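You operate a simulated robot arm through the tools that you are given. There is no shell and no other tool. Be economical: measure what you need, move in short steps, check, and stop when the job is done.

The job below is to be done with a simulated robot arm. You get a single attempt, and the scene is never put back.

Task
Check the hardness gauge on the 75 pts block; trim till it reads true.
Fine: block on the table, table in, lever down with fingers clear; turn the red trim dial, then gauge again; the block stays under the foot, the other blocks where they are.

Only the result counts: the job must be done as asked and must still hold three seconds after the hand-in. Knocking over, shifting, dropping, spilling or breaking anything else fails it.

Robot
A 7-joint arm with a two-finger parallel gripper, fixed in place. Base frame: the origin is at the foot of the arm, x ahead of it, y to its left, z up; the work surface is at about z = 0.864. Units: m, degrees, N and s.
Its first joint turns from -166.0 to 166.0 degrees. Payload 4.4 kg.
The tool frame sits at the grasp point between the pads (the TCP): z along the fingers, y along the line on which they close. The tips reach 0.023 m beyond it. Largest opening 0.094 m; finger width 0.038, thickness 0.01; the body of the gripper, 0.054 by 0.096 m, starts 0.039 m behind the TCP.
Orientation is that of the tool frame in the base frame, as [roll, pitch, yaw] about the fixed x, y, z axes, in that order (R = Rz(yaw) Ry(pitch) Rx(roll)). With the fingers straight down and closing along the base's y, the tool's x points along the base's -x, its y along +y and its z along -z.

Tools
- The arm moves only by the tool arm_command. Its argument "commands" is a list of rows, each an object of numbers (a shift or turn left out is 0, a gripper value left out holds the last): "x", "y", "z": the shift along the base's x, y, z in units of 300 mm (1.0 is 300 mm); "rx", "ry", "rz": the turn, a rotation vector about the base's x, y, z in units of 45 degrees (1.0 is 45 degrees); "gripper": the finger opening in m, from 0 to 0.094. In form: [{"x": .., "y": .., "z": .., "rx": .., "ry": .., "rz": .., "gripper": ..}, ...]. A call has 1 to 12 rows; each row is the pose to reach, as a shift and turn from the pose commanded when the call began. A call with a number of a shift or a turn outside -1 to 1 is refused whole. Each row takes 0.2 s and may step no farther than 0.05 m and 8.6 degrees from the row before; otherwise, or with a gripper value out of range, the whole call is refused. A pose out of reach is approached as far as the arm can. The call stops where the force on the tool passes 90 N (or 10 N more than at its start, if that is more) or the arm is blocked; 0.2 s more then pass. The fingers move at their own pace (about 0.072 m/s each) and stop on an object; they squeeze with about 28 N. The grip force told is the motor's: it shows also when the fingers shut on nothing. Time passes only in rows, and 0.2 s behind the last, so rows that repeat a pose let the fingers close. It gives the time, the measured TCP pose, the force on the tool (base axes), the opening and the grip force at its end, in the units of the frame above (readings bear some noise).
- Cameras (640 x 400 px; columns grow to the right, rows downward): "scene" is fixed at [0.3987, -0.4991, 1.4294]; the picture's right is [0.86, -0.50, 0.00], its down [-0.13, -0.22, -0.97] and it looks along [0.49, 0.84, -0.25] (base axes); focal length 328 px, centre (320, 200). "wrist" rides on the gripper at [-0.039, 0, -0.044] in the tool frame; the picture's right is [0.00, -1.00, 0.00], its down [0.97, 0.00, -0.24] and it looks along [0.24, 0.00, 0.97] (tool axes); focal length 218 px, centre (320, 200). There is no depth. A picture from a camera that has moved, and an enlarged one, comes with that camera's place and axes in the base frame and with its lens.
- get_image(camera): a new picture of that camera. No time passes.
- zoom(camera, box): a new picture of the part [left, top, right, bottom] of that camera's present view, enlarged. No time passes.
- job_done(): hands the job in; it is judged then, once.

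Go step by step. Nothing tells you positions but the pictures and the camera data: compare them with the known pose of the tool, close in by small moves and look again before you grip or let go. The budget is 120 turns and 84 pictures, counting those below and the enlarged ones. Unless the task says otherwise, let go and move clear before handing in, and close with one line.

The tools are called after ">>>" as a command line: name --argument value ..., lists and objects as JSON in quotes. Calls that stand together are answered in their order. arm_command: Moves the arm, as the interface text tells. Its arguments: {"type":"object","properties":{"commands":{"type":"array","items":{"type":"object","properties":{"x":{"type":"number"},"y":{"type":"number"},"z":{"type":"number"},"rx":{"type":"number"},"ry":{"type":"number"},"rz":{"type":"number"},"gripper":{"type":"number"}}}}},"required":["commands"]} The other tools are called the same way: get_image (camera) takes a picture; zoom (camera, box) takes an enlarged picture of a part of a camera's view; job_done () hands the job in.

At the start:

```text
clock: 0.0
eef_pos: [0.6502, 0.5322, 1.2555]
orientation: [180.0, 0.0, 180.0]
wrist_force: [0.3, 0.1, -0.8]
opening: 0.0941
grasp_force: 0.0
```

scene: 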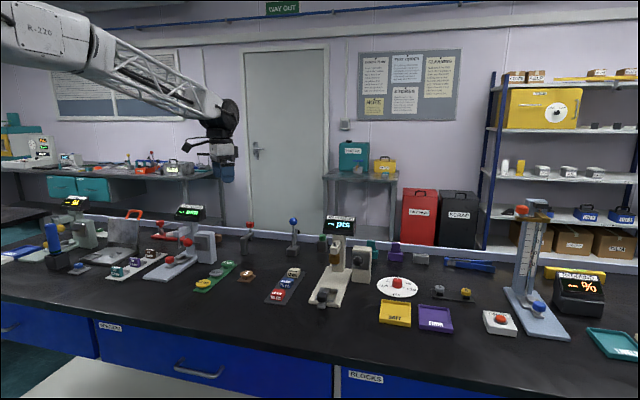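
wrist: 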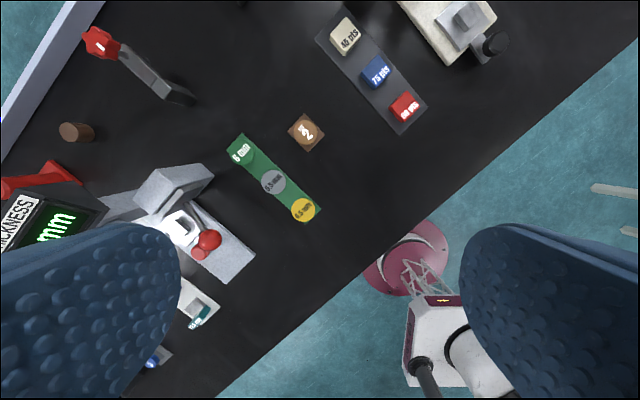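

I see a bench with several gauges; the hardness gauge (pts display) seems to be in the centre, with a tray of blocks (45, 75, 90?) to its left. I'll look closer.

>>> zoom --camera "scene" --box '[240, 200, 440, 325]'

>>> zoom --camera "scene" --box '[300, 210, 400, 272]'

>>> zoom --camera "scene" --box '[40, 190, 240, 315]'

```text
3.20 times, centred on (340, 262) of scene
camera zoom: at [0.3987, -0.4991, 1.4294], right [0.86, -0.5, 0.0], down [-0.13, -0.22, -0.97], along [0.49, 0.84, -0.25], focal length 1049 px, centre (256, 0)
```

zoom: 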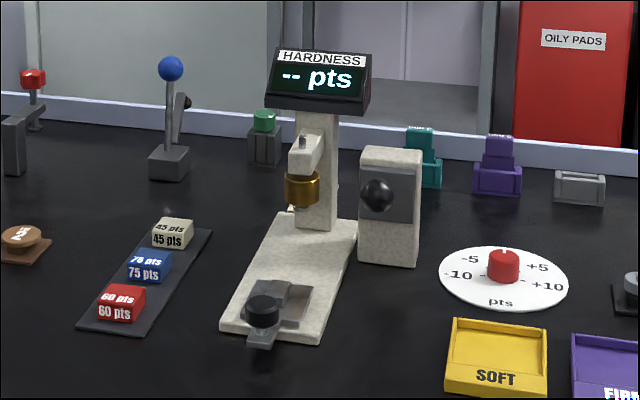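

```text
6.40 times, centred on (350, 241) of scene
camera zoom: at [0.3987, -0.4991, 1.4294], right [0.86, -0.5, 0.0], down [-0.13, -0.22, -0.97], along [0.49, 0.84, -0.25], focal length 2098 px, centre (128, -62)
```

zoom: 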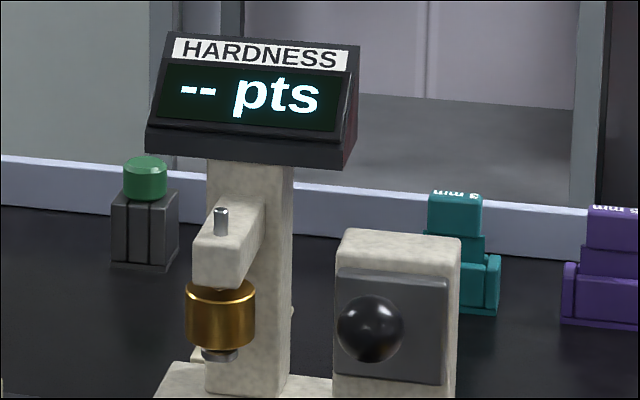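

```text
3.20 times, centred on (140, 252) of scene
camera zoom: at [0.3987, -0.4991, 1.4294], right [0.86, -0.5, 0.0], down [-0.13, -0.22, -0.97], along [0.49, 0.84, -0.25], focal length 1049 px, centre (896, 32)
```

zoom: 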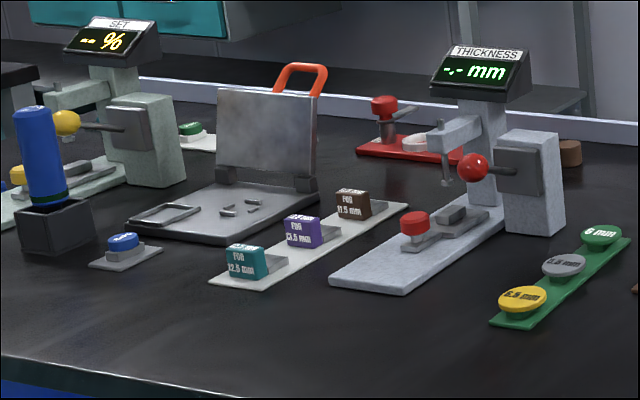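

The block tray is around (0.81, 0.43), the gauge front about (0.85, 0.26), and the red dial far out around (1.12, 0.23). I move the wrist camera over the gauge to measure from above.

>>> arm_command --commands '[{"x": 0.08, "y": -0.13}, {"x": 0.16, "y": -0.26}, {"x": 0.24, "y": -0.39}, {"x": 0.32, "y": -0.52}, {"x": 0.4, "y": -0.65}, {"x": 0.48, "y": -0.77}, {"x": 0.48, "y": -0.77}]'

>>> get_image --camera "wrist"

>>> get_image --camera "scene"

```text
clock: 1.6
eef_pos: [0.7945, 0.3016, 1.2564]
orientation: [-180.0, -0.1, -179.9]
wrist_force: [1.0, -0.2, -0.5]
opening: 0.0942
grasp_force: 0.1
```

```text
78 pictures are left
camera wrist: at [0.8324, 0.3022, 1.2986], right [0.0, -1.0, 0.0], down [-0.97, 0.0, 0.24], along [-0.24, 0.0, -0.97], focal length 218 px, centre (320, 200)
```

wrist: 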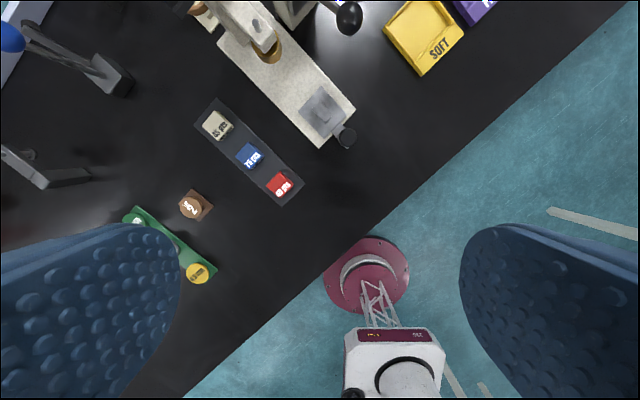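

```text
77 pictures are left
```

scene: 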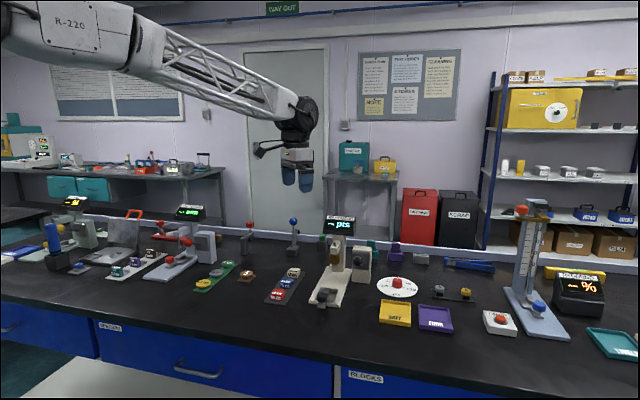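

The gauge axis and block tray run at about 45° (toward +x+y). I turn the tool 45° to align and look again from somewhat lower.

>>> arm_command --commands '[{"rz": 0.17, "z": -0.06}, {"rz": 0.34, "z": -0.12}, {"rz": 0.51, "z": -0.18}, {"rz": 0.68, "z": -0.24}, {"rz": 0.85, "z": -0.3, "y": 0.05}, {"rz": 1.0, "z": -0.35, "y": 0.1, "x": 0.05}, {"rz": 1.0, "z": -0.35, "y": 0.1, "x": 0.05}]'

>>> get_image --camera "wrist"

```text
clock: 3.2
eef_pos: [0.81, 0.3308, 1.1504]
orientation: [-179.9, 0.0, -135.0]
wrist_force: [0.6, 0.2, 0.5]
opening: 0.0939
grasp_force: 0.0
```

```text
76 pictures are left
camera wrist: at [0.8361, 0.3589, 1.1943], right [0.71, -0.71, 0.0], down [-0.69, -0.69, 0.24], along [-0.17, -0.17, -0.97], focal length 218 px, centre (320, 200)
```

wrist: 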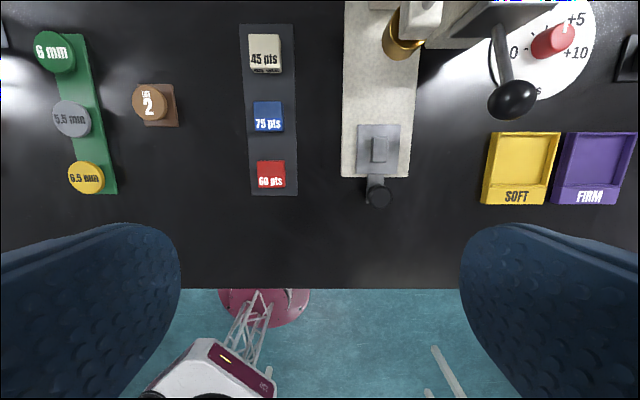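

The 45° alignment is good. I zoom on the gauge table and the dial.

>>> zoom --camera "wrist" --box '[240, 90, 420, 220]'

>>> zoom --camera "wrist" --box '[340, 0, 640, 130]'

>>> zoom --camera "scene" --box '[300, 250, 420, 320]'

```text
3.08 times, centred on (330, 155) of wrist
camera zoom: at [0.8361, 0.3589, 1.1943], right [0.71, -0.71, 0.0], down [-0.69, -0.69, 0.24], along [-0.17, -0.17, -0.97], focal length 672 px, centre (289, 338)
```

zoom: 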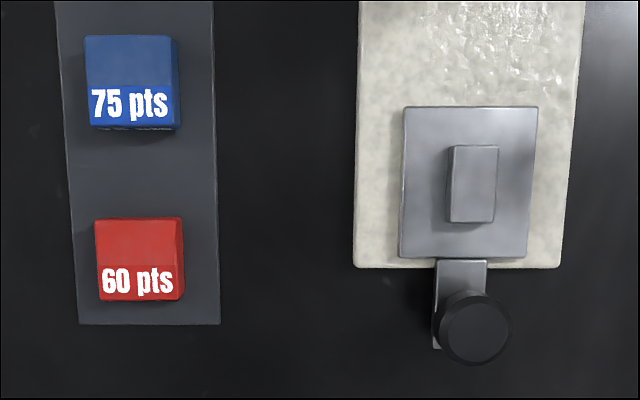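

```text
2.13 times, centred on (490, 65) of wrist
camera zoom: at [0.8361, 0.3589, 1.1943], right [0.71, -0.71, 0.0], down [-0.69, -0.69, 0.24], along [-0.17, -0.17, -0.97], focal length 466 px, centre (-43, 488)
```

zoom: 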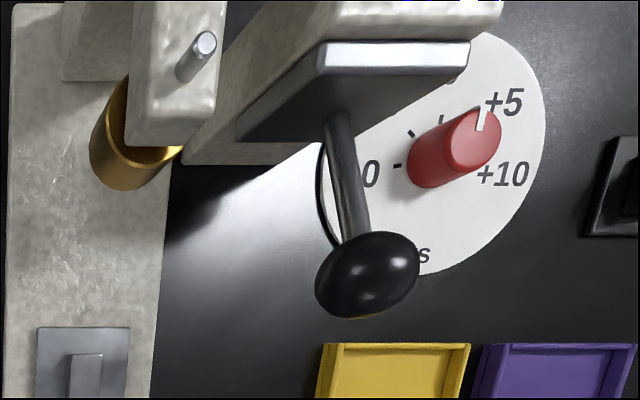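

```text
5.33 times, centred on (360, 285) of scene
camera zoom: at [0.3987, -0.4991, 1.4294], right [0.86, -0.5, 0.0], down [-0.13, -0.22, -0.97], along [0.49, 0.84, -0.25], focal length 1748 px, centre (107, -253)
```

zoom: 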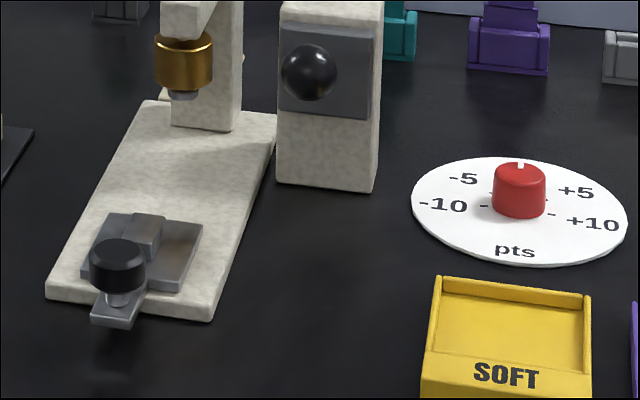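

The table carries a raised ridge; I check whether the blocks have a matching channel.

>>> zoom --camera "scene" --box '[264, 262, 312, 304]'

>>> zoom --camera "scene" --box '[310, 280, 350, 312]'

```text
9.52 times, centred on (288, 283) of scene
camera zoom: at [0.3987, -0.4991, 1.4294], right [0.86, -0.5, 0.0], down [-0.13, -0.22, -0.97], along [0.49, 0.84, -0.25], focal length 3121 px, centre (625, -590)
```

zoom: 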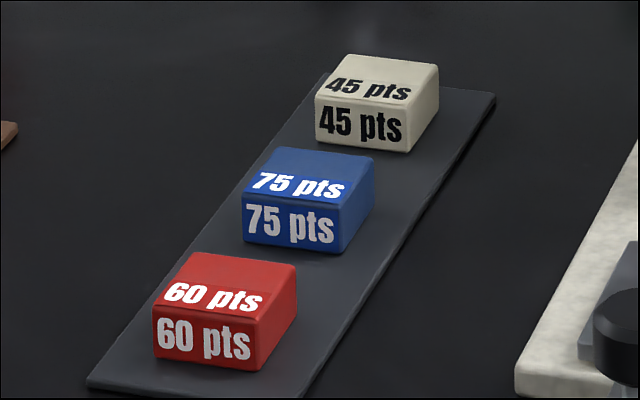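

```text
12.50 times, centred on (330, 296) of scene
camera zoom: at [0.3987, -0.4991, 1.4294], right [0.86, -0.5, 0.0], down [-0.13, -0.22, -0.97], along [0.49, 0.84, -0.25], focal length 4097 px, centre (195, -1000)
```

zoom: 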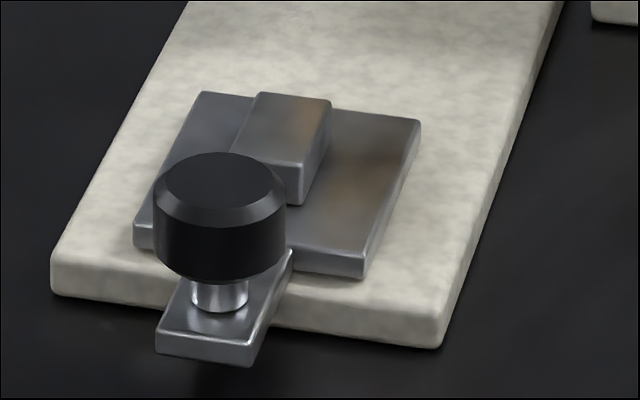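

Block 75 pts is at about (0.813, 0.434), ~37 mm wide, top ~0.888; the ridge on the table is at about (0.8885, 0.2985). I go above the block.

>>> arm_command --commands '[{"y": 0.09, "z": -0.09, "gripper": 0.07}, {"x": 0.005, "y": 0.18, "z": -0.18, "gripper": 0.07}, {"x": 0.01, "y": 0.27, "z": -0.27, "gripper": 0.07}, {"x": 0.01, "y": 0.345, "z": -0.36, "gripper": 0.07}, {"x": 0.01, "y": 0.345, "z": -0.5, "gripper": 0.07}, {"x": 0.01, "y": 0.345, "z": -0.5, "gripper": 0.07}]'

>>> get_image --camera "wrist"

>>> zoom --camera "scene" --box '[240, 190, 380, 310]'

```text
clock: 4.6
eef_pos: [0.8139, 0.4329, 1.0014]
orientation: [179.9, 0.0, -135.0]
wrist_force: [0.1, -1.1, -0.5]
opening: 0.07
grasp_force: 0.0
```

```text
70 pictures are left
camera wrist: at [0.8411, 0.4612, 1.0438], right [0.71, -0.71, 0.0], down [-0.69, -0.69, 0.24], along [-0.17, -0.17, -0.97], focal length 218 px, centre (320, 200)
```

wrist: 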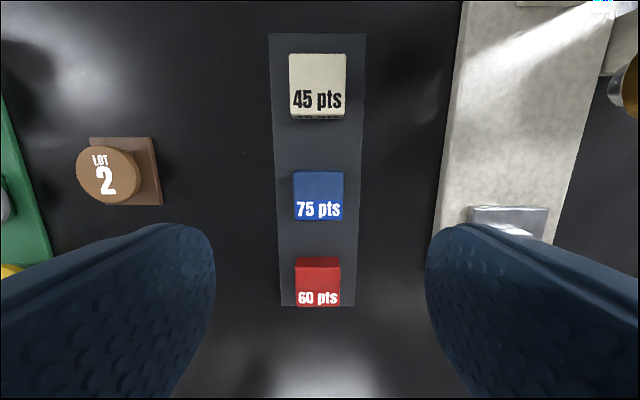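

```text
3.33 times, centred on (310, 250) of scene
camera zoom: at [0.3987, -0.4991, 1.4294], right [0.86, -0.5, 0.0], down [-0.13, -0.22, -0.97], along [0.49, 0.84, -0.25], focal length 1092 px, centre (353, 33)
```

zoom: 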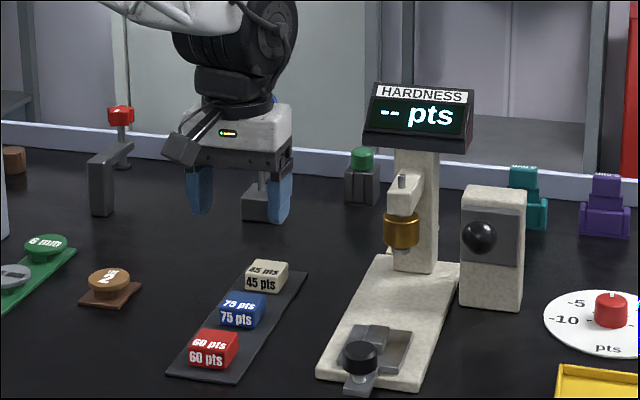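

Well centred over the 75 block. I descend with a few mm forward correction and grip.

>>> arm_command --commands '[{"x": 0.004, "y": 0.01, "z": -0.1}, {"x": 0.005, "y": 0.011, "z": -0.2}, {"x": 0.005, "y": 0.011, "z": -0.28}, {"x": 0.005, "y": 0.011, "z": -0.32}, {"x": 0.005, "y": 0.011, "z": -0.345}, {"x": 0.005, "y": 0.011, "z": -0.345}]'

>>> get_image --camera "wrist"

>>> zoom --camera "scene" --box '[260, 240, 330, 310]'

```text
clock: 6.0
eef_pos: [0.8147, 0.4395, 0.898]
orientation: [180.0, 0.0, -135.0]
wrist_force: [0.2, -0.6, 0.0]
opening: 0.0699
grasp_force: 0.2
```

```text
68 pictures are left
camera wrist: at [0.8411, 0.467, 0.9415], right [0.71, -0.71, 0.0], down [-0.69, -0.69, 0.24], along [-0.17, -0.17, -0.97], focal length 218 px, centre (320, 200)
```

wrist: 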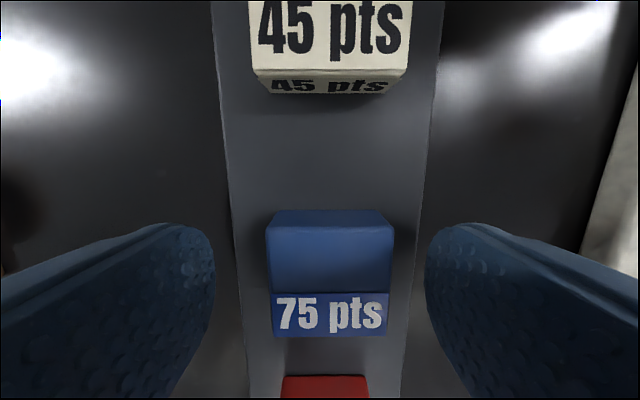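

```text
5.71 times, centred on (295, 275) of scene
camera zoom: at [0.3987, -0.4991, 1.4294], right [0.86, -0.5, 0.0], down [-0.13, -0.22, -0.97], along [0.49, 0.84, -0.25], focal length 1873 px, centre (463, -229)
```

zoom: 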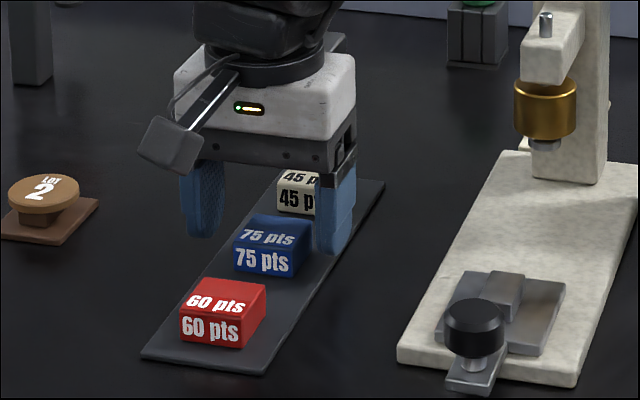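

The fingers straddle the block with equal margin; I close on it and lift slightly.

>>> arm_command --commands '[{"x": 0.004, "y": -0.004, "z": -0.008, "gripper": 0.07}, {"x": 0.004, "y": -0.004, "z": -0.008, "gripper": 0.02}, {"x": 0.004, "y": -0.004, "z": -0.008, "gripper": 0.02}, {"x": 0.004, "y": -0.004, "z": -0.008, "gripper": 0.02}, {"x": 0.004, "y": -0.004, "z": -0.008, "gripper": 0.02}, {"x": 0.004, "y": -0.004, "z": 0.08, "gripper": 0.02}, {"x": 0.004, "y": -0.004, "z": 0.2, "gripper": 0.02}, {"x": 0.004, "y": -0.004, "z": 0.2, "gripper": 0.02}]'

>>> get_image --camera "wrist"

>>> zoom --camera "scene" --box '[260, 220, 350, 310]'

```text
clock: 7.8
eef_pos: [0.8154, 0.4376, 0.9556]
orientation: [-179.9, 0.0, -135.0]
wrist_force: [1.1, 0.2, 0.2]
opening: 0.0199
grasp_force: 0.0
```

```text
66 pictures are left
camera wrist: at [0.8412, 0.4653, 0.9997], right [0.71, -0.71, 0.0], down [-0.69, -0.69, 0.24], along [-0.17, -0.17, -0.97], focal length 218 px, centre (320, 200)
```

wrist: 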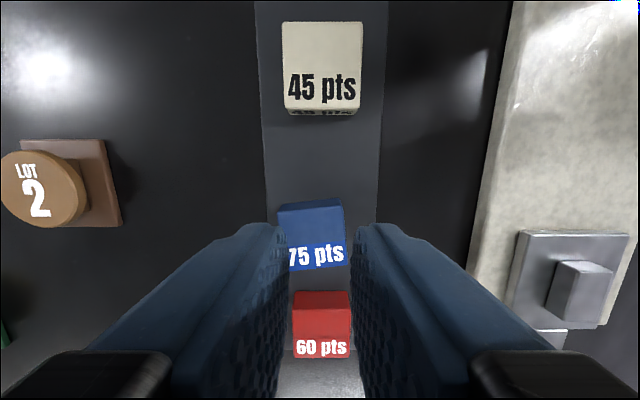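

```text
4.44 times, centred on (305, 265) of scene
camera zoom: at [0.3987, -0.4991, 1.4294], right [0.86, -0.5, 0.0], down [-0.13, -0.22, -0.97], along [0.49, 0.84, -0.25], focal length 1457 px, centre (387, -89)
```

zoom: 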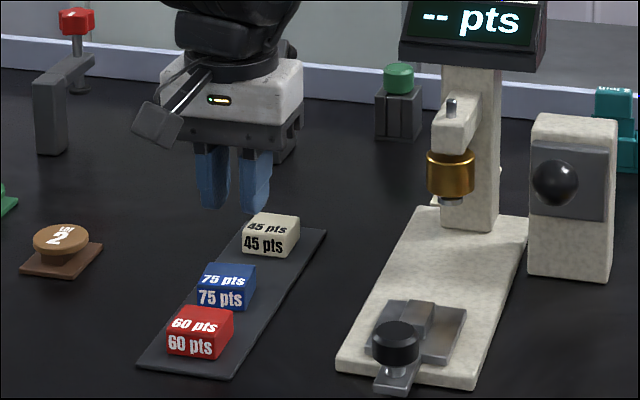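

The grip slid off: my height was too shallow and the 75 block moved ~10 mm toward the front and turned ~8° on its tray (neighbours untouched). I reopen, realign with it and look.

>>> arm_command --commands '[{"gripper": 0.07}, {"x": -0.02, "y": -0.009, "rz": 0.09, "gripper": 0.07}, {"x": -0.041, "y": -0.018, "rz": 0.178, "gripper": 0.07}, {"x": -0.041, "y": -0.018, "rz": 0.178, "gripper": 0.07}]'

>>> get_image --camera "wrist"

>>> zoom --camera "scene" --box '[264, 262, 312, 304]'

```text
clock: 8.8
eef_pos: [0.8033, 0.4322, 0.9565]
orientation: [180.0, 0.1, -127.0]
wrist_force: [0.1, 0.4, -1.0]
opening: 0.0699
grasp_force: 0.0
```

```text
64 pictures are left
camera wrist: at [0.8258, 0.4635, 0.9997], right [0.8, -0.6, 0.0], down [-0.58, -0.78, 0.24], along [-0.14, -0.19, -0.97], focal length 218 px, centre (320, 200)
```

wrist: 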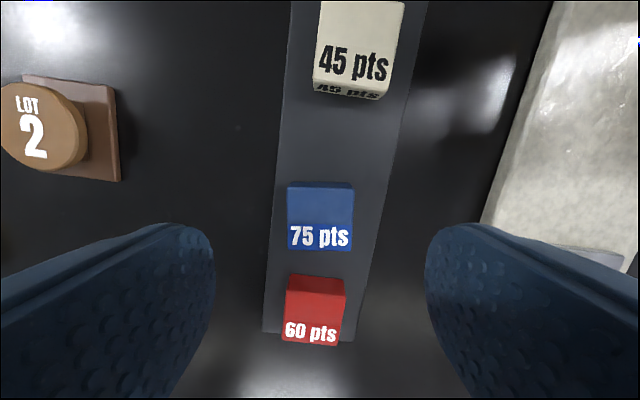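

```text
9.52 times, centred on (288, 283) of scene
camera zoom: at [0.3987, -0.4991, 1.4294], right [0.86, -0.5, 0.0], down [-0.13, -0.22, -0.97], along [0.49, 0.84, -0.25], focal length 3121 px, centre (625, -590)
```

zoom: 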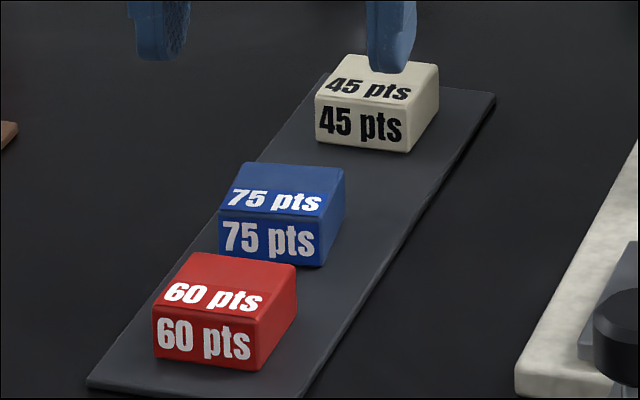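

Aligned over the block now; I descend deeper (TCP 0.893) and close gently, checking before lifting.

>>> arm_command --commands '[{"z": -0.1}, {"z": -0.18}, {"z": -0.212}, {"z": -0.212}, {"z": -0.212, "gripper": 0.045}, {"z": -0.212, "gripper": 0.04}, {"z": -0.212, "gripper": 0.034}, {"z": -0.212, "gripper": 0.028}, {"z": -0.212, "gripper": 0.028}]'

>>> get_image --camera "wrist"

>>> zoom --camera "scene" --box '[264, 262, 312, 304]'

```text
clock: 10.8
eef_pos: [0.8032, 0.4312, 0.8904]
orientation: [179.9, 0.0, -127.0]
wrist_force: [0.0, -0.9, 0.9]
opening: 0.037
grasp_force: 27.7
```

```text
62 pictures are left
camera wrist: at [0.8256, 0.4633, 0.9354], right [0.8, -0.6, 0.0], down [-0.58, -0.78, 0.24], along [-0.14, -0.19, -0.97], focal length 218 px, centre (320, 200)
```

wrist: 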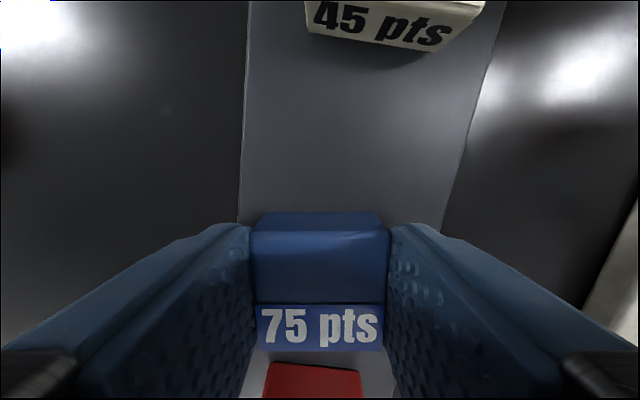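

```text
9.52 times, centred on (288, 283) of scene
camera zoom: at [0.3987, -0.4991, 1.4294], right [0.86, -0.5, 0.0], down [-0.13, -0.22, -0.97], along [0.49, 0.84, -0.25], focal length 3121 px, centre (625, -590)
```

zoom: 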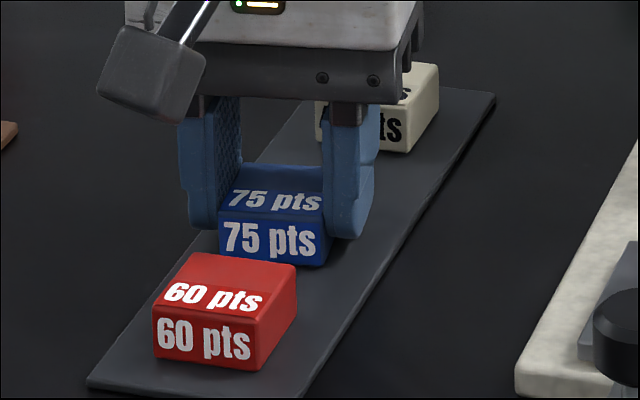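

Firm grip on the 75 block (37 mm, 28 N). Lift and turn back to 45°, then check.

>>> arm_command --commands '[{"z": 0.03}, {"z": 0.1}, {"z": 0.2}, {"z": 0.3}, {"z": 0.3, "rz": -0.09}, {"z": 0.3, "rz": -0.178}, {"z": 0.3, "rz": -0.178}]'

>>> get_image --camera "wrist"

>>> zoom --camera "scene" --box '[260, 220, 350, 310]'

```text
clock: 12.4
eef_pos: [0.8029, 0.4305, 0.9829]
orientation: [-180.0, 0.0, -135.0]
wrist_force: [0.3, 0.4, -0.2]
opening: 0.0368
grasp_force: 28.4
```

```text
60 pictures are left
camera wrist: at [0.8305, 0.4593, 1.0261], right [0.71, -0.71, 0.0], down [-0.69, -0.69, 0.24], along [-0.17, -0.17, -0.97], focal length 218 px, centre (320, 200)
```

wrist: 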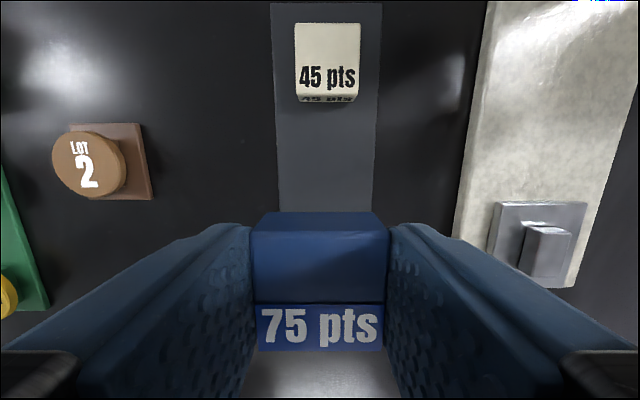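

```text
4.44 times, centred on (305, 265) of scene
camera zoom: at [0.3987, -0.4991, 1.4294], right [0.86, -0.5, 0.0], down [-0.13, -0.22, -0.97], along [0.49, 0.84, -0.25], focal length 1457 px, centre (387, -89)
```

zoom: 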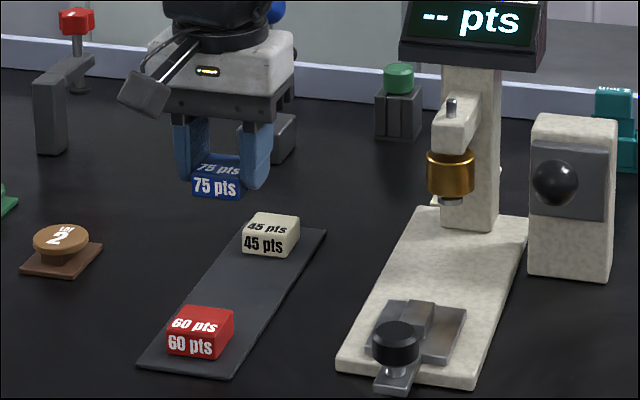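

Block held securely. I zoom on the ridge to triangulate its height.

>>> zoom --camera "wrist" --box '[450, 180, 610, 300]'

```text
3.33 times, centred on (530, 240) of wrist
camera zoom: at [0.8305, 0.4593, 1.0261], right [0.71, -0.71, 0.0], down [-0.69, -0.69, 0.24], along [-0.17, -0.17, -0.97], focal length 728 px, centre (-380, 67)
```

zoom: 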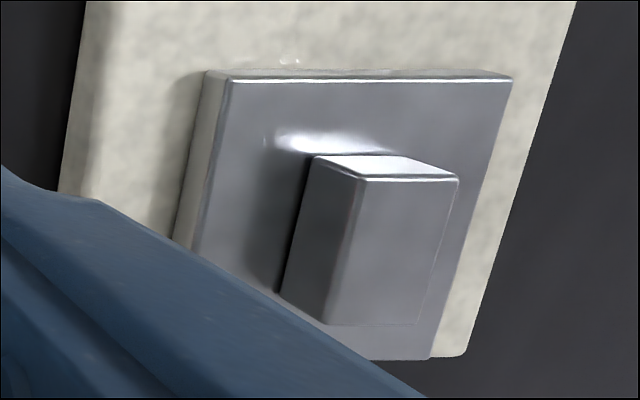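

Ridge top is at z≈0.893, centred at (0.889, 0.299). I carry the block above it and inspect before lowering.

>>> arm_command --commands '[{"x": 0.072, "y": -0.11}, {"x": 0.144, "y": -0.22}, {"x": 0.216, "y": -0.33}, {"x": 0.287, "y": -0.439}, {"x": 0.287, "y": -0.439, "z": -0.08}, {"x": 0.287, "y": -0.439, "z": -0.15}, {"x": 0.287, "y": -0.439, "z": -0.15}]'

>>> get_image --camera "wrist"

>>> zoom --camera "scene" --box '[290, 220, 380, 315]'

```text
clock: 14.0
eef_pos: [0.8878, 0.2999, 0.9396]
orientation: [180.0, 0.0, -135.0]
wrist_force: [0.2, 0.3, -1.2]
opening: 0.0372
grasp_force: 27.9
```

```text
57 pictures are left
camera wrist: at [0.9154, 0.3283, 0.9836], right [0.71, -0.71, 0.0], down [-0.69, -0.69, 0.24], along [-0.17, -0.17, -0.97], focal length 218 px, centre (320, 200)
```

wrist: 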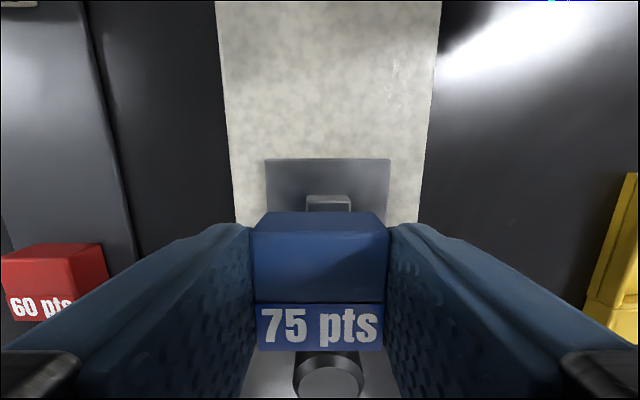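

```text
4.21 times, centred on (335, 268) of scene
camera zoom: at [0.3987, -0.4991, 1.4294], right [0.86, -0.5, 0.0], down [-0.13, -0.22, -0.97], along [0.49, 0.84, -0.25], focal length 1380 px, centre (257, -84)
```

zoom: 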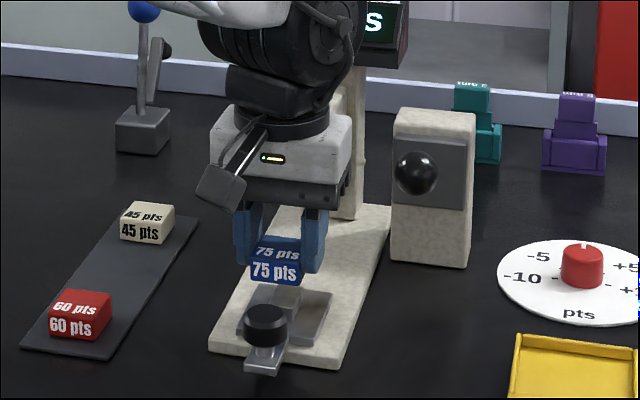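

Nearly centred; a 2 mm sideways correction and then lower to just above contact, in small steps.

>>> arm_command --commands '[{"x": 0.008, "y": -0.003, "z": -0.03}, {"x": 0.008, "y": -0.003, "z": -0.06}, {"x": 0.008, "y": -0.003, "z": -0.075}, {"x": 0.008, "y": -0.003, "z": -0.075}]'

>>> zoom --camera "scene" --box '[310, 260, 360, 310]'

>>> get_image --camera "wrist"

```text
clock: 15.0
eef_pos: [0.8926, 0.2994, 0.9173]
orientation: [-179.9, 0.3, -135.0]
wrist_force: [-8.1, 4.4, 42.2]
opening: 0.0375
grasp_force: 29.0
```

```text
8.00 times, centred on (335, 285) of scene
camera zoom: at [0.3987, -0.4991, 1.4294], right [0.86, -0.5, 0.0], down [-0.13, -0.22, -0.97], along [0.49, 0.84, -0.25], focal length 2622 px, centre (200, -480)
```

zoom: 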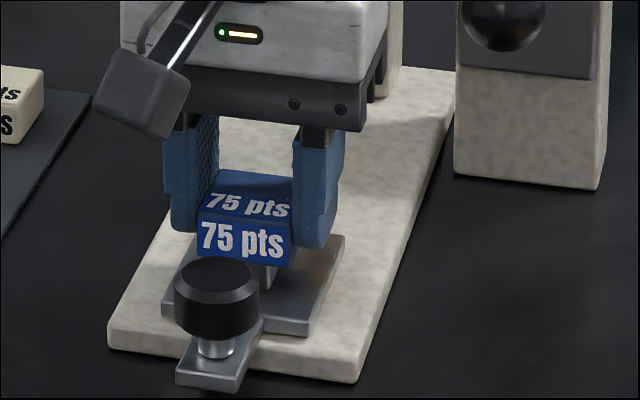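

```text
54 pictures are left
camera wrist: at [0.9186, 0.3271, 0.9622], right [0.71, -0.71, 0.0], down [-0.69, -0.69, 0.24], along [-0.17, -0.17, -0.97], focal length 218 px, centre (320, 200)
```

wrist: 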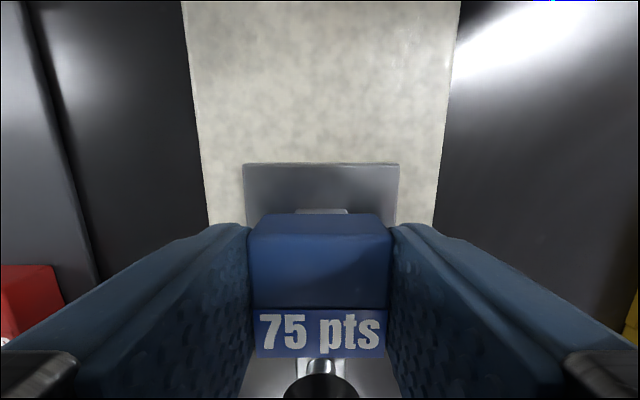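

Contact with the ridge (42 N). The ridge shows slightly behind the block, so I lift 6 mm and shift forward before setting down lighter.

>>> arm_command --commands '[{"z": 0.02}, {"x": 0.006, "y": 0.006, "z": 0.02}, {"x": 0.006, "y": 0.006, "z": 0.02}]'

>>> zoom --camera "wrist" --box '[230, 140, 410, 260]'

```text
clock: 15.8
eef_pos: [0.8932, 0.2984, 0.9206]
orientation: [180.0, -0.1, -135.0]
wrist_force: [-0.6, -0.4, -0.9]
opening: 0.037
grasp_force: 28.5
```

```text
3.33 times, centred on (320, 200) of wrist
camera zoom: at [0.9197, 0.3275, 0.9646], right [0.71, -0.71, 0.0], down [-0.69, -0.69, 0.24], along [-0.17, -0.17, -0.97], focal length 728 px, centre (320, 200)
```

zoom: 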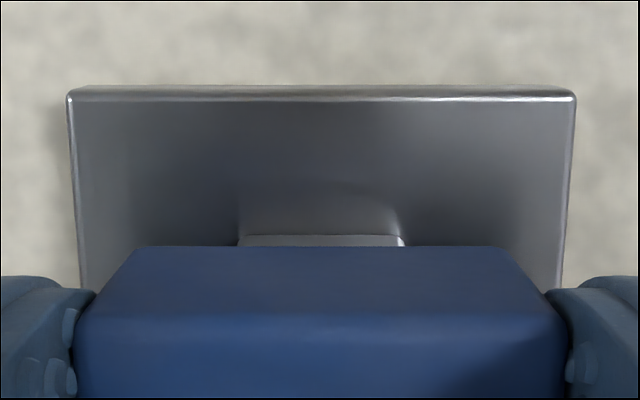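

The block now overhangs the ridge evenly and is centred sideways. I set it down the last few mm and open.

>>> arm_command --commands '[{"z": -0.006}, {"z": -0.01}, {"z": -0.01}, {"z": -0.01}]'

```text
clock: 16.8
eef_pos: [0.8945, 0.301, 0.9193]
orientation: [180.0, 0.1, -135.0]
wrist_force: [0.0, -0.1, -0.9]
opening: 0.0368
grasp_force: 28.3
```

>>> arm_command --commands '[{"z": -0.005}, {"z": -0.008}, {"z": -0.008}]'

```text
clock: 17.6
eef_pos: [0.8952, 0.3015, 0.9191]
orientation: [-179.9, 0.1, -135.0]
wrist_force: [-3.6, 1.7, 22.8]
opening: 0.0372
grasp_force: 28.0
```

Touching lightly (23 N). I open the fingers, and look before rising.

>>> arm_command --commands '[{"z": 0.003}, {"z": 0.003, "gripper": 0.045}, {"z": 0.003, "gripper": 0.055}, {"z": 0.003, "gripper": 0.065}, {"z": 0.003, "gripper": 0.065}]'

>>> get_image --camera "wrist"

>>> zoom --camera "scene" --box '[310, 260, 360, 310]'

```text
clock: 18.8
eef_pos: [0.8931, 0.2992, 0.9167]
orientation: [180.0, 0.0, -135.1]
wrist_force: [-0.4, 0.3, -0.3]
opening: 0.0652
grasp_force: 0.1
```

```text
52 pictures are left
camera wrist: at [0.9206, 0.3287, 0.9605], right [0.71, -0.71, 0.0], down [-0.69, -0.69, 0.24], along [-0.17, -0.17, -0.97], focal length 218 px, centre (320, 200)
```

wrist: 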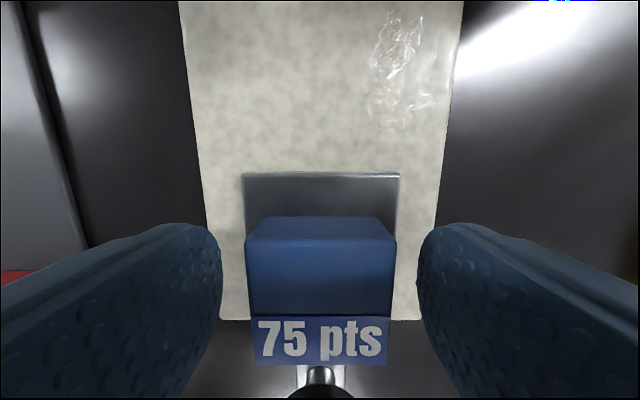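

```text
8.00 times, centred on (335, 285) of scene
camera zoom: at [0.3987, -0.4991, 1.4294], right [0.86, -0.5, 0.0], down [-0.13, -0.22, -0.97], along [0.49, 0.84, -0.25], focal length 2622 px, centre (200, -480)
```

zoom: 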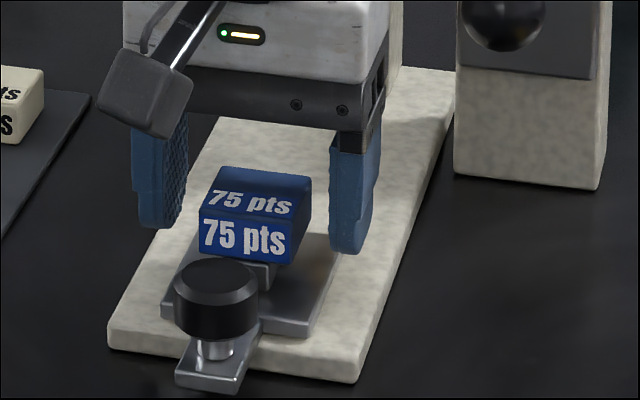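

The block sits flat on the ridge. I rise straight up, then back off in front of the knob and tilt the fingers forward 35° so the wrist stays clear of the head.

>>> arm_command --commands '[{"z": 0.08}, {"z": 0.2}, {"z": 0.34}, {"x": -0.1, "y": -0.1, "z": 0.34, "gripper": 0.03}, {"x": -0.2, "y": -0.2, "z": 0.34, "gripper": 0.0}, {"x": -0.3, "y": -0.3, "z": 0.34, "gripper": 0.0}, {"x": -0.337, "y": -0.337, "z": 0.3, "rx": 0.11, "ry": -0.11, "gripper": 0.0}, {"x": -0.337, "y": -0.337, "z": 0.26, "rx": 0.22, "ry": -0.22, "gripper": 0.0}, {"x": -0.337, "y": -0.337, "z": 0.2, "rx": 0.33, "ry": -0.33, "gripper": 0.0}, {"x": -0.337, "y": -0.337, "z": 0.2, "rx": 0.44, "ry": -0.44, "gripper": 0.0}, {"x": -0.337, "y": -0.337, "z": 0.2, "rx": 0.55, "ry": -0.55, "gripper": 0.0}, {"x": -0.337, "y": -0.337, "z": 0.2, "rx": 0.55, "ry": -0.55, "gripper": 0.0}]'

>>> get_image --camera "wrist"

>>> zoom --camera "scene" --box '[240, 190, 420, 320]'

```text
clock: 21.4
eef_pos: [0.7916, 0.1995, 0.9764]
orientation: [180.0, 35.0, -135.0]
wrist_force: [0.2, 0.2, 0.3]
opening: 0.0001
grasp_force: 28.1
```

```text
50 pictures are left
camera wrist: at [0.7962, 0.2053, 1.0353], right [0.71, -0.71, 0.0], down [-0.66, -0.66, -0.36], along [0.26, 0.25, -0.93], focal length 218 px, centre (320, 200)
```

wrist: 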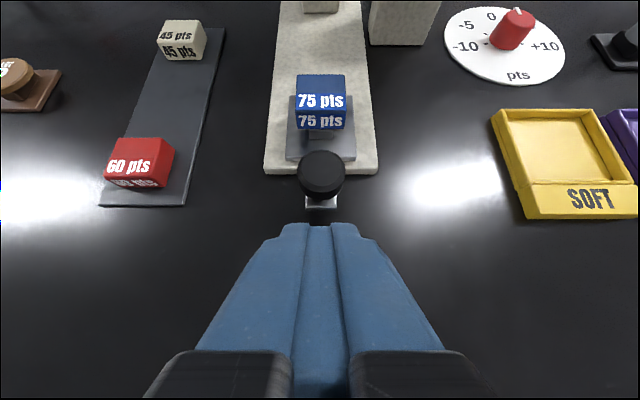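

```text
3.08 times, centred on (330, 255) of scene
camera zoom: at [0.3987, -0.4991, 1.4294], right [0.86, -0.5, 0.0], down [-0.13, -0.22, -0.97], along [0.49, 0.84, -0.25], focal length 1008 px, centre (289, 31)
```

zoom: 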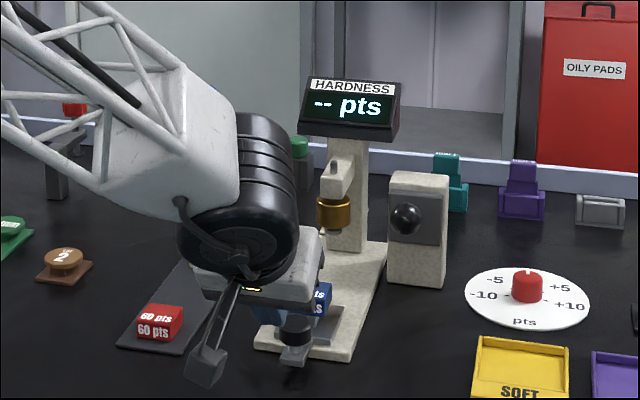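

The knob is directly ahead of the closed fingers. I lower to knob height and advance to near contact.

>>> arm_command --commands '[{"z": -0.08}, {"z": -0.16}, {"z": -0.225}, {"z": -0.225}, {"x": 0.03, "y": 0.03, "z": -0.225}, {"x": 0.06, "y": 0.06, "z": -0.225}, {"x": 0.06, "y": 0.06, "z": -0.225}]'

>>> zoom --camera "scene" --box '[290, 240, 370, 320]'

>>> get_image --camera "wrist"

```text
clock: 23.0
eef_pos: [0.8121, 0.2165, 0.9089]
orientation: [179.9, 35.0, -134.9]
wrist_force: [0.0, 0.7, 0.4]
opening: 0.0
grasp_force: 27.7
```

```text
5.00 times, centred on (330, 280) of scene
camera zoom: at [0.3987, -0.4991, 1.4294], right [0.86, -0.5, 0.0], down [-0.13, -0.22, -0.97], along [0.49, 0.84, -0.25], focal length 1639 px, centre (270, -200)
```

zoom: 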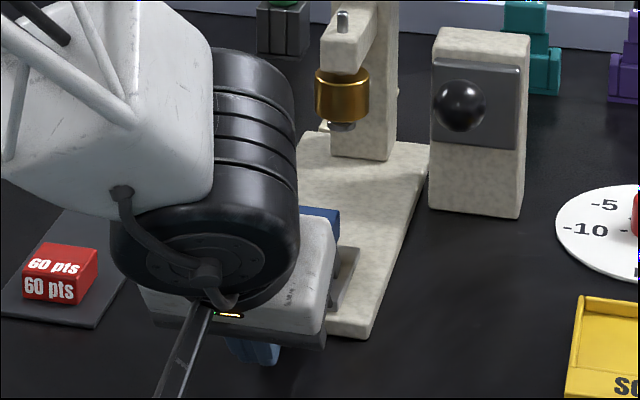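

```text
47 pictures are left
camera wrist: at [0.8158, 0.2222, 0.9671], right [0.71, -0.71, 0.0], down [-0.66, -0.66, -0.36], along [0.25, 0.25, -0.93], focal length 218 px, centre (320, 200)
```

wrist: 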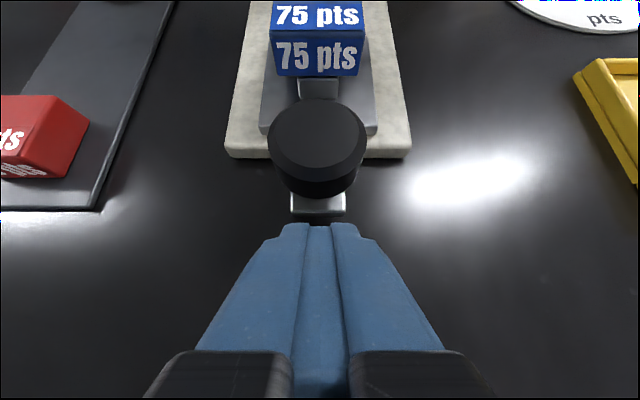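

Ready to push: I advance the knob steadily along the slide, then check.

>>> arm_command --commands '[{"x": 0.02, "y": 0.02}, {"x": 0.04, "y": 0.04}, {"x": 0.06, "y": 0.06}, {"x": 0.08, "y": 0.08}, {"x": 0.1, "y": 0.1}, {"x": 0.12, "y": 0.12}, {"x": 0.14, "y": 0.14}, {"x": 0.14, "y": 0.14}]'

>>> get_image --camera "wrist"

>>> zoom --camera "scene" --box '[290, 240, 370, 320]'

```text
clock: 24.8
eef_pos: [0.8533, 0.2588, 0.9102]
orientation: [-179.9, 35.0, -134.9]
wrist_force: [-0.1, 0.5, 0.0]
opening: 0.0
grasp_force: 28.2
```

```text
46 pictures are left
camera wrist: at [0.8567, 0.2647, 0.9674], right [0.71, -0.71, 0.0], down [-0.66, -0.66, -0.36], along [0.25, 0.25, -0.93], focal length 218 px, centre (320, 200)
```

wrist: 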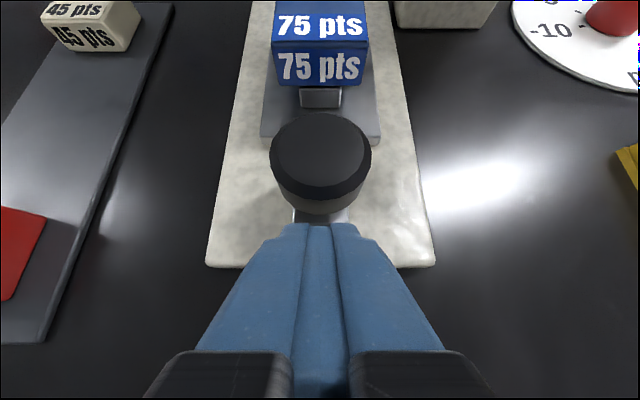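

```text
5.00 times, centred on (330, 280) of scene
camera zoom: at [0.3987, -0.4991, 1.4294], right [0.86, -0.5, 0.0], down [-0.13, -0.22, -0.97], along [0.49, 0.84, -0.25], focal length 1639 px, centre (270, -200)
```

zoom: 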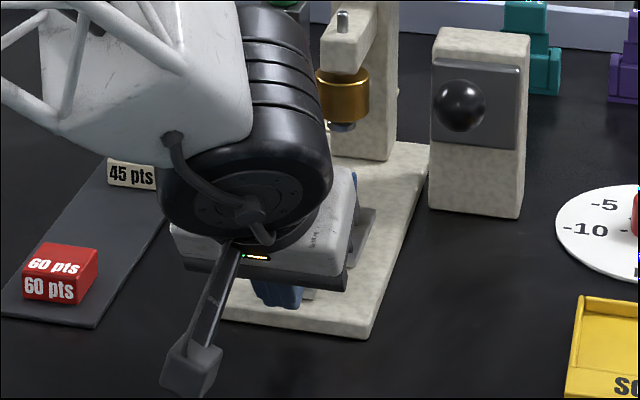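

The table slides in with the block. I continue further in smaller steps.

>>> arm_command --commands '[{"x": 0.02, "y": 0.02}, {"x": 0.04, "y": 0.04}, {"x": 0.06, "y": 0.06}, {"x": 0.075, "y": 0.075}, {"x": 0.09, "y": 0.09}, {"x": 0.105, "y": 0.105}, {"x": 0.105, "y": 0.105}]'

>>> get_image --camera "wrist"

>>> zoom --camera "scene" --box '[290, 220, 370, 320]'

```text
clock: 26.4
eef_pos: [0.8832, 0.2907, 0.9097]
orientation: [180.0, 35.1, -135.0]
wrist_force: [-0.3, -0.4, -0.7]
opening: 0.0
grasp_force: 27.9
```

```text
44 pictures are left
camera wrist: at [0.888, 0.2964, 0.9674], right [0.71, -0.71, 0.0], down [-0.66, -0.66, -0.36], along [0.25, 0.25, -0.93], focal length 218 px, centre (320, 200)
```

wrist: 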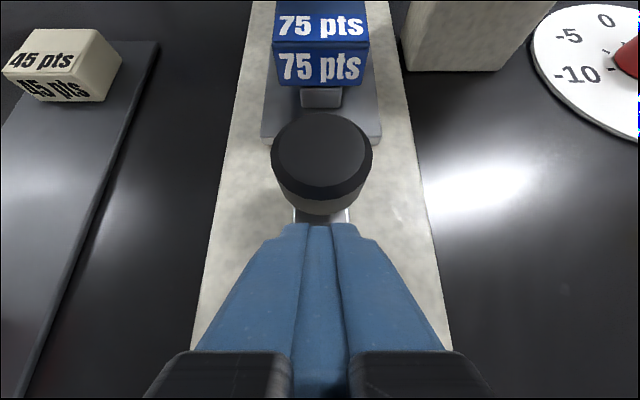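

```text
4.00 times, centred on (330, 270) of scene
camera zoom: at [0.3987, -0.4991, 1.4294], right [0.86, -0.5, 0.0], down [-0.13, -0.22, -0.97], along [0.49, 0.84, -0.25], focal length 1311 px, centre (280, -80)
```

zoom: 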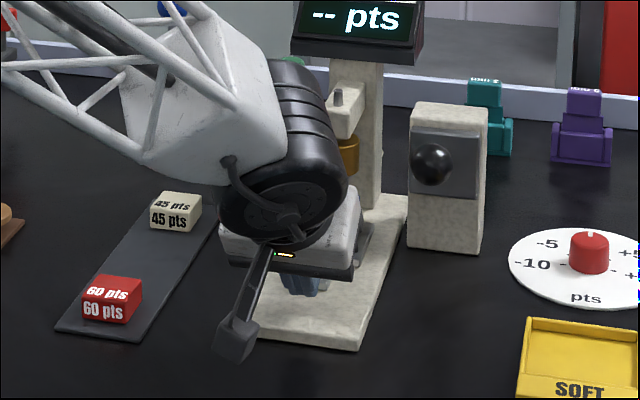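

About 1–2 cm should remain to the foot. I push on in small steps expecting a stop.

>>> arm_command --commands '[{"x": 0.009, "y": 0.009}, {"x": 0.018, "y": 0.018}, {"x": 0.027, "y": 0.027}, {"x": 0.036, "y": 0.036}, {"x": 0.036, "y": 0.036}]'

>>> get_image --camera "wrist"

```text
clock: 27.6
eef_pos: [0.8941, 0.3005, 0.9086]
orientation: [180.0, 34.8, -135.0]
wrist_force: [-29.1, -22.7, 10.5]
opening: 0.0001
grasp_force: 28.0
stopped in row 5: the force on the tool passed its limit (the readings are from after the stop); the commanded pose is now the measured one
```

```text
42 pictures are left
camera wrist: at [0.8982, 0.3044, 0.9662], right [0.71, -0.71, 0.0], down [-0.66, -0.66, -0.36], along [0.25, 0.25, -0.93], focal length 218 px, centre (320, 200)
```

wrist: 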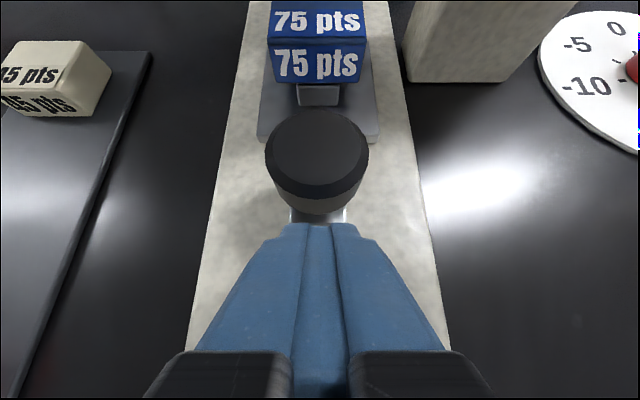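

The slide hit its end stop (backward force along the slide axis). I back off, rise and check from the scene camera.

>>> arm_command --commands '[{"x": -0.02, "y": -0.02}, {"x": -0.06, "y": -0.06}, {"x": -0.12, "y": -0.12}, {"x": -0.22, "y": -0.22}, {"x": -0.32, "y": -0.32, "z": 0.05}, {"x": -0.4, "y": -0.4, "z": 0.15}, {"x": -0.4, "y": -0.4, "z": 0.3}, {"x": -0.4, "y": -0.4, "z": 0.4}, {"x": -0.4, "y": -0.4, "z": 0.4}]'

>>> zoom --camera "scene" --box '[300, 210, 420, 310]'

>>> get_image --camera "wrist"

```text
clock: 29.6
eef_pos: [0.7746, 0.1813, 1.0286]
orientation: [179.9, 34.7, -135.1]
wrist_force: [-0.7, -0.9, -0.5]
opening: 0.0001
grasp_force: 27.2
```

```text
4.00 times, centred on (360, 260) of scene
camera zoom: at [0.3987, -0.4991, 1.4294], right [0.86, -0.5, 0.0], down [-0.13, -0.22, -0.97], along [0.49, 0.84, -0.25], focal length 1311 px, centre (160, -40)
```

zoom: 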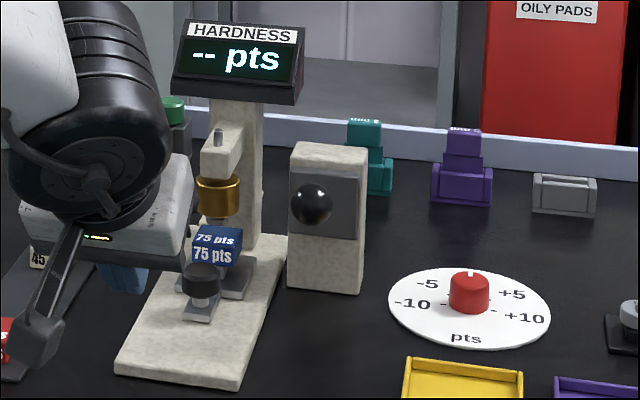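

```text
40 pictures are left
camera wrist: at [0.7781, 0.1865, 1.0872], right [0.71, -0.71, 0.0], down [-0.66, -0.66, -0.36], along [0.25, 0.25, -0.93], focal length 218 px, centre (320, 200)
```

wrist: 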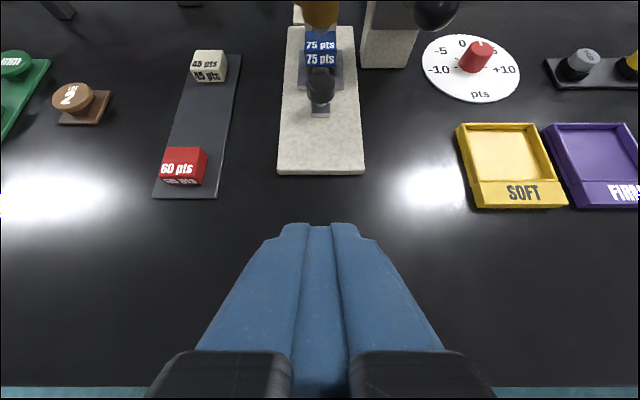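

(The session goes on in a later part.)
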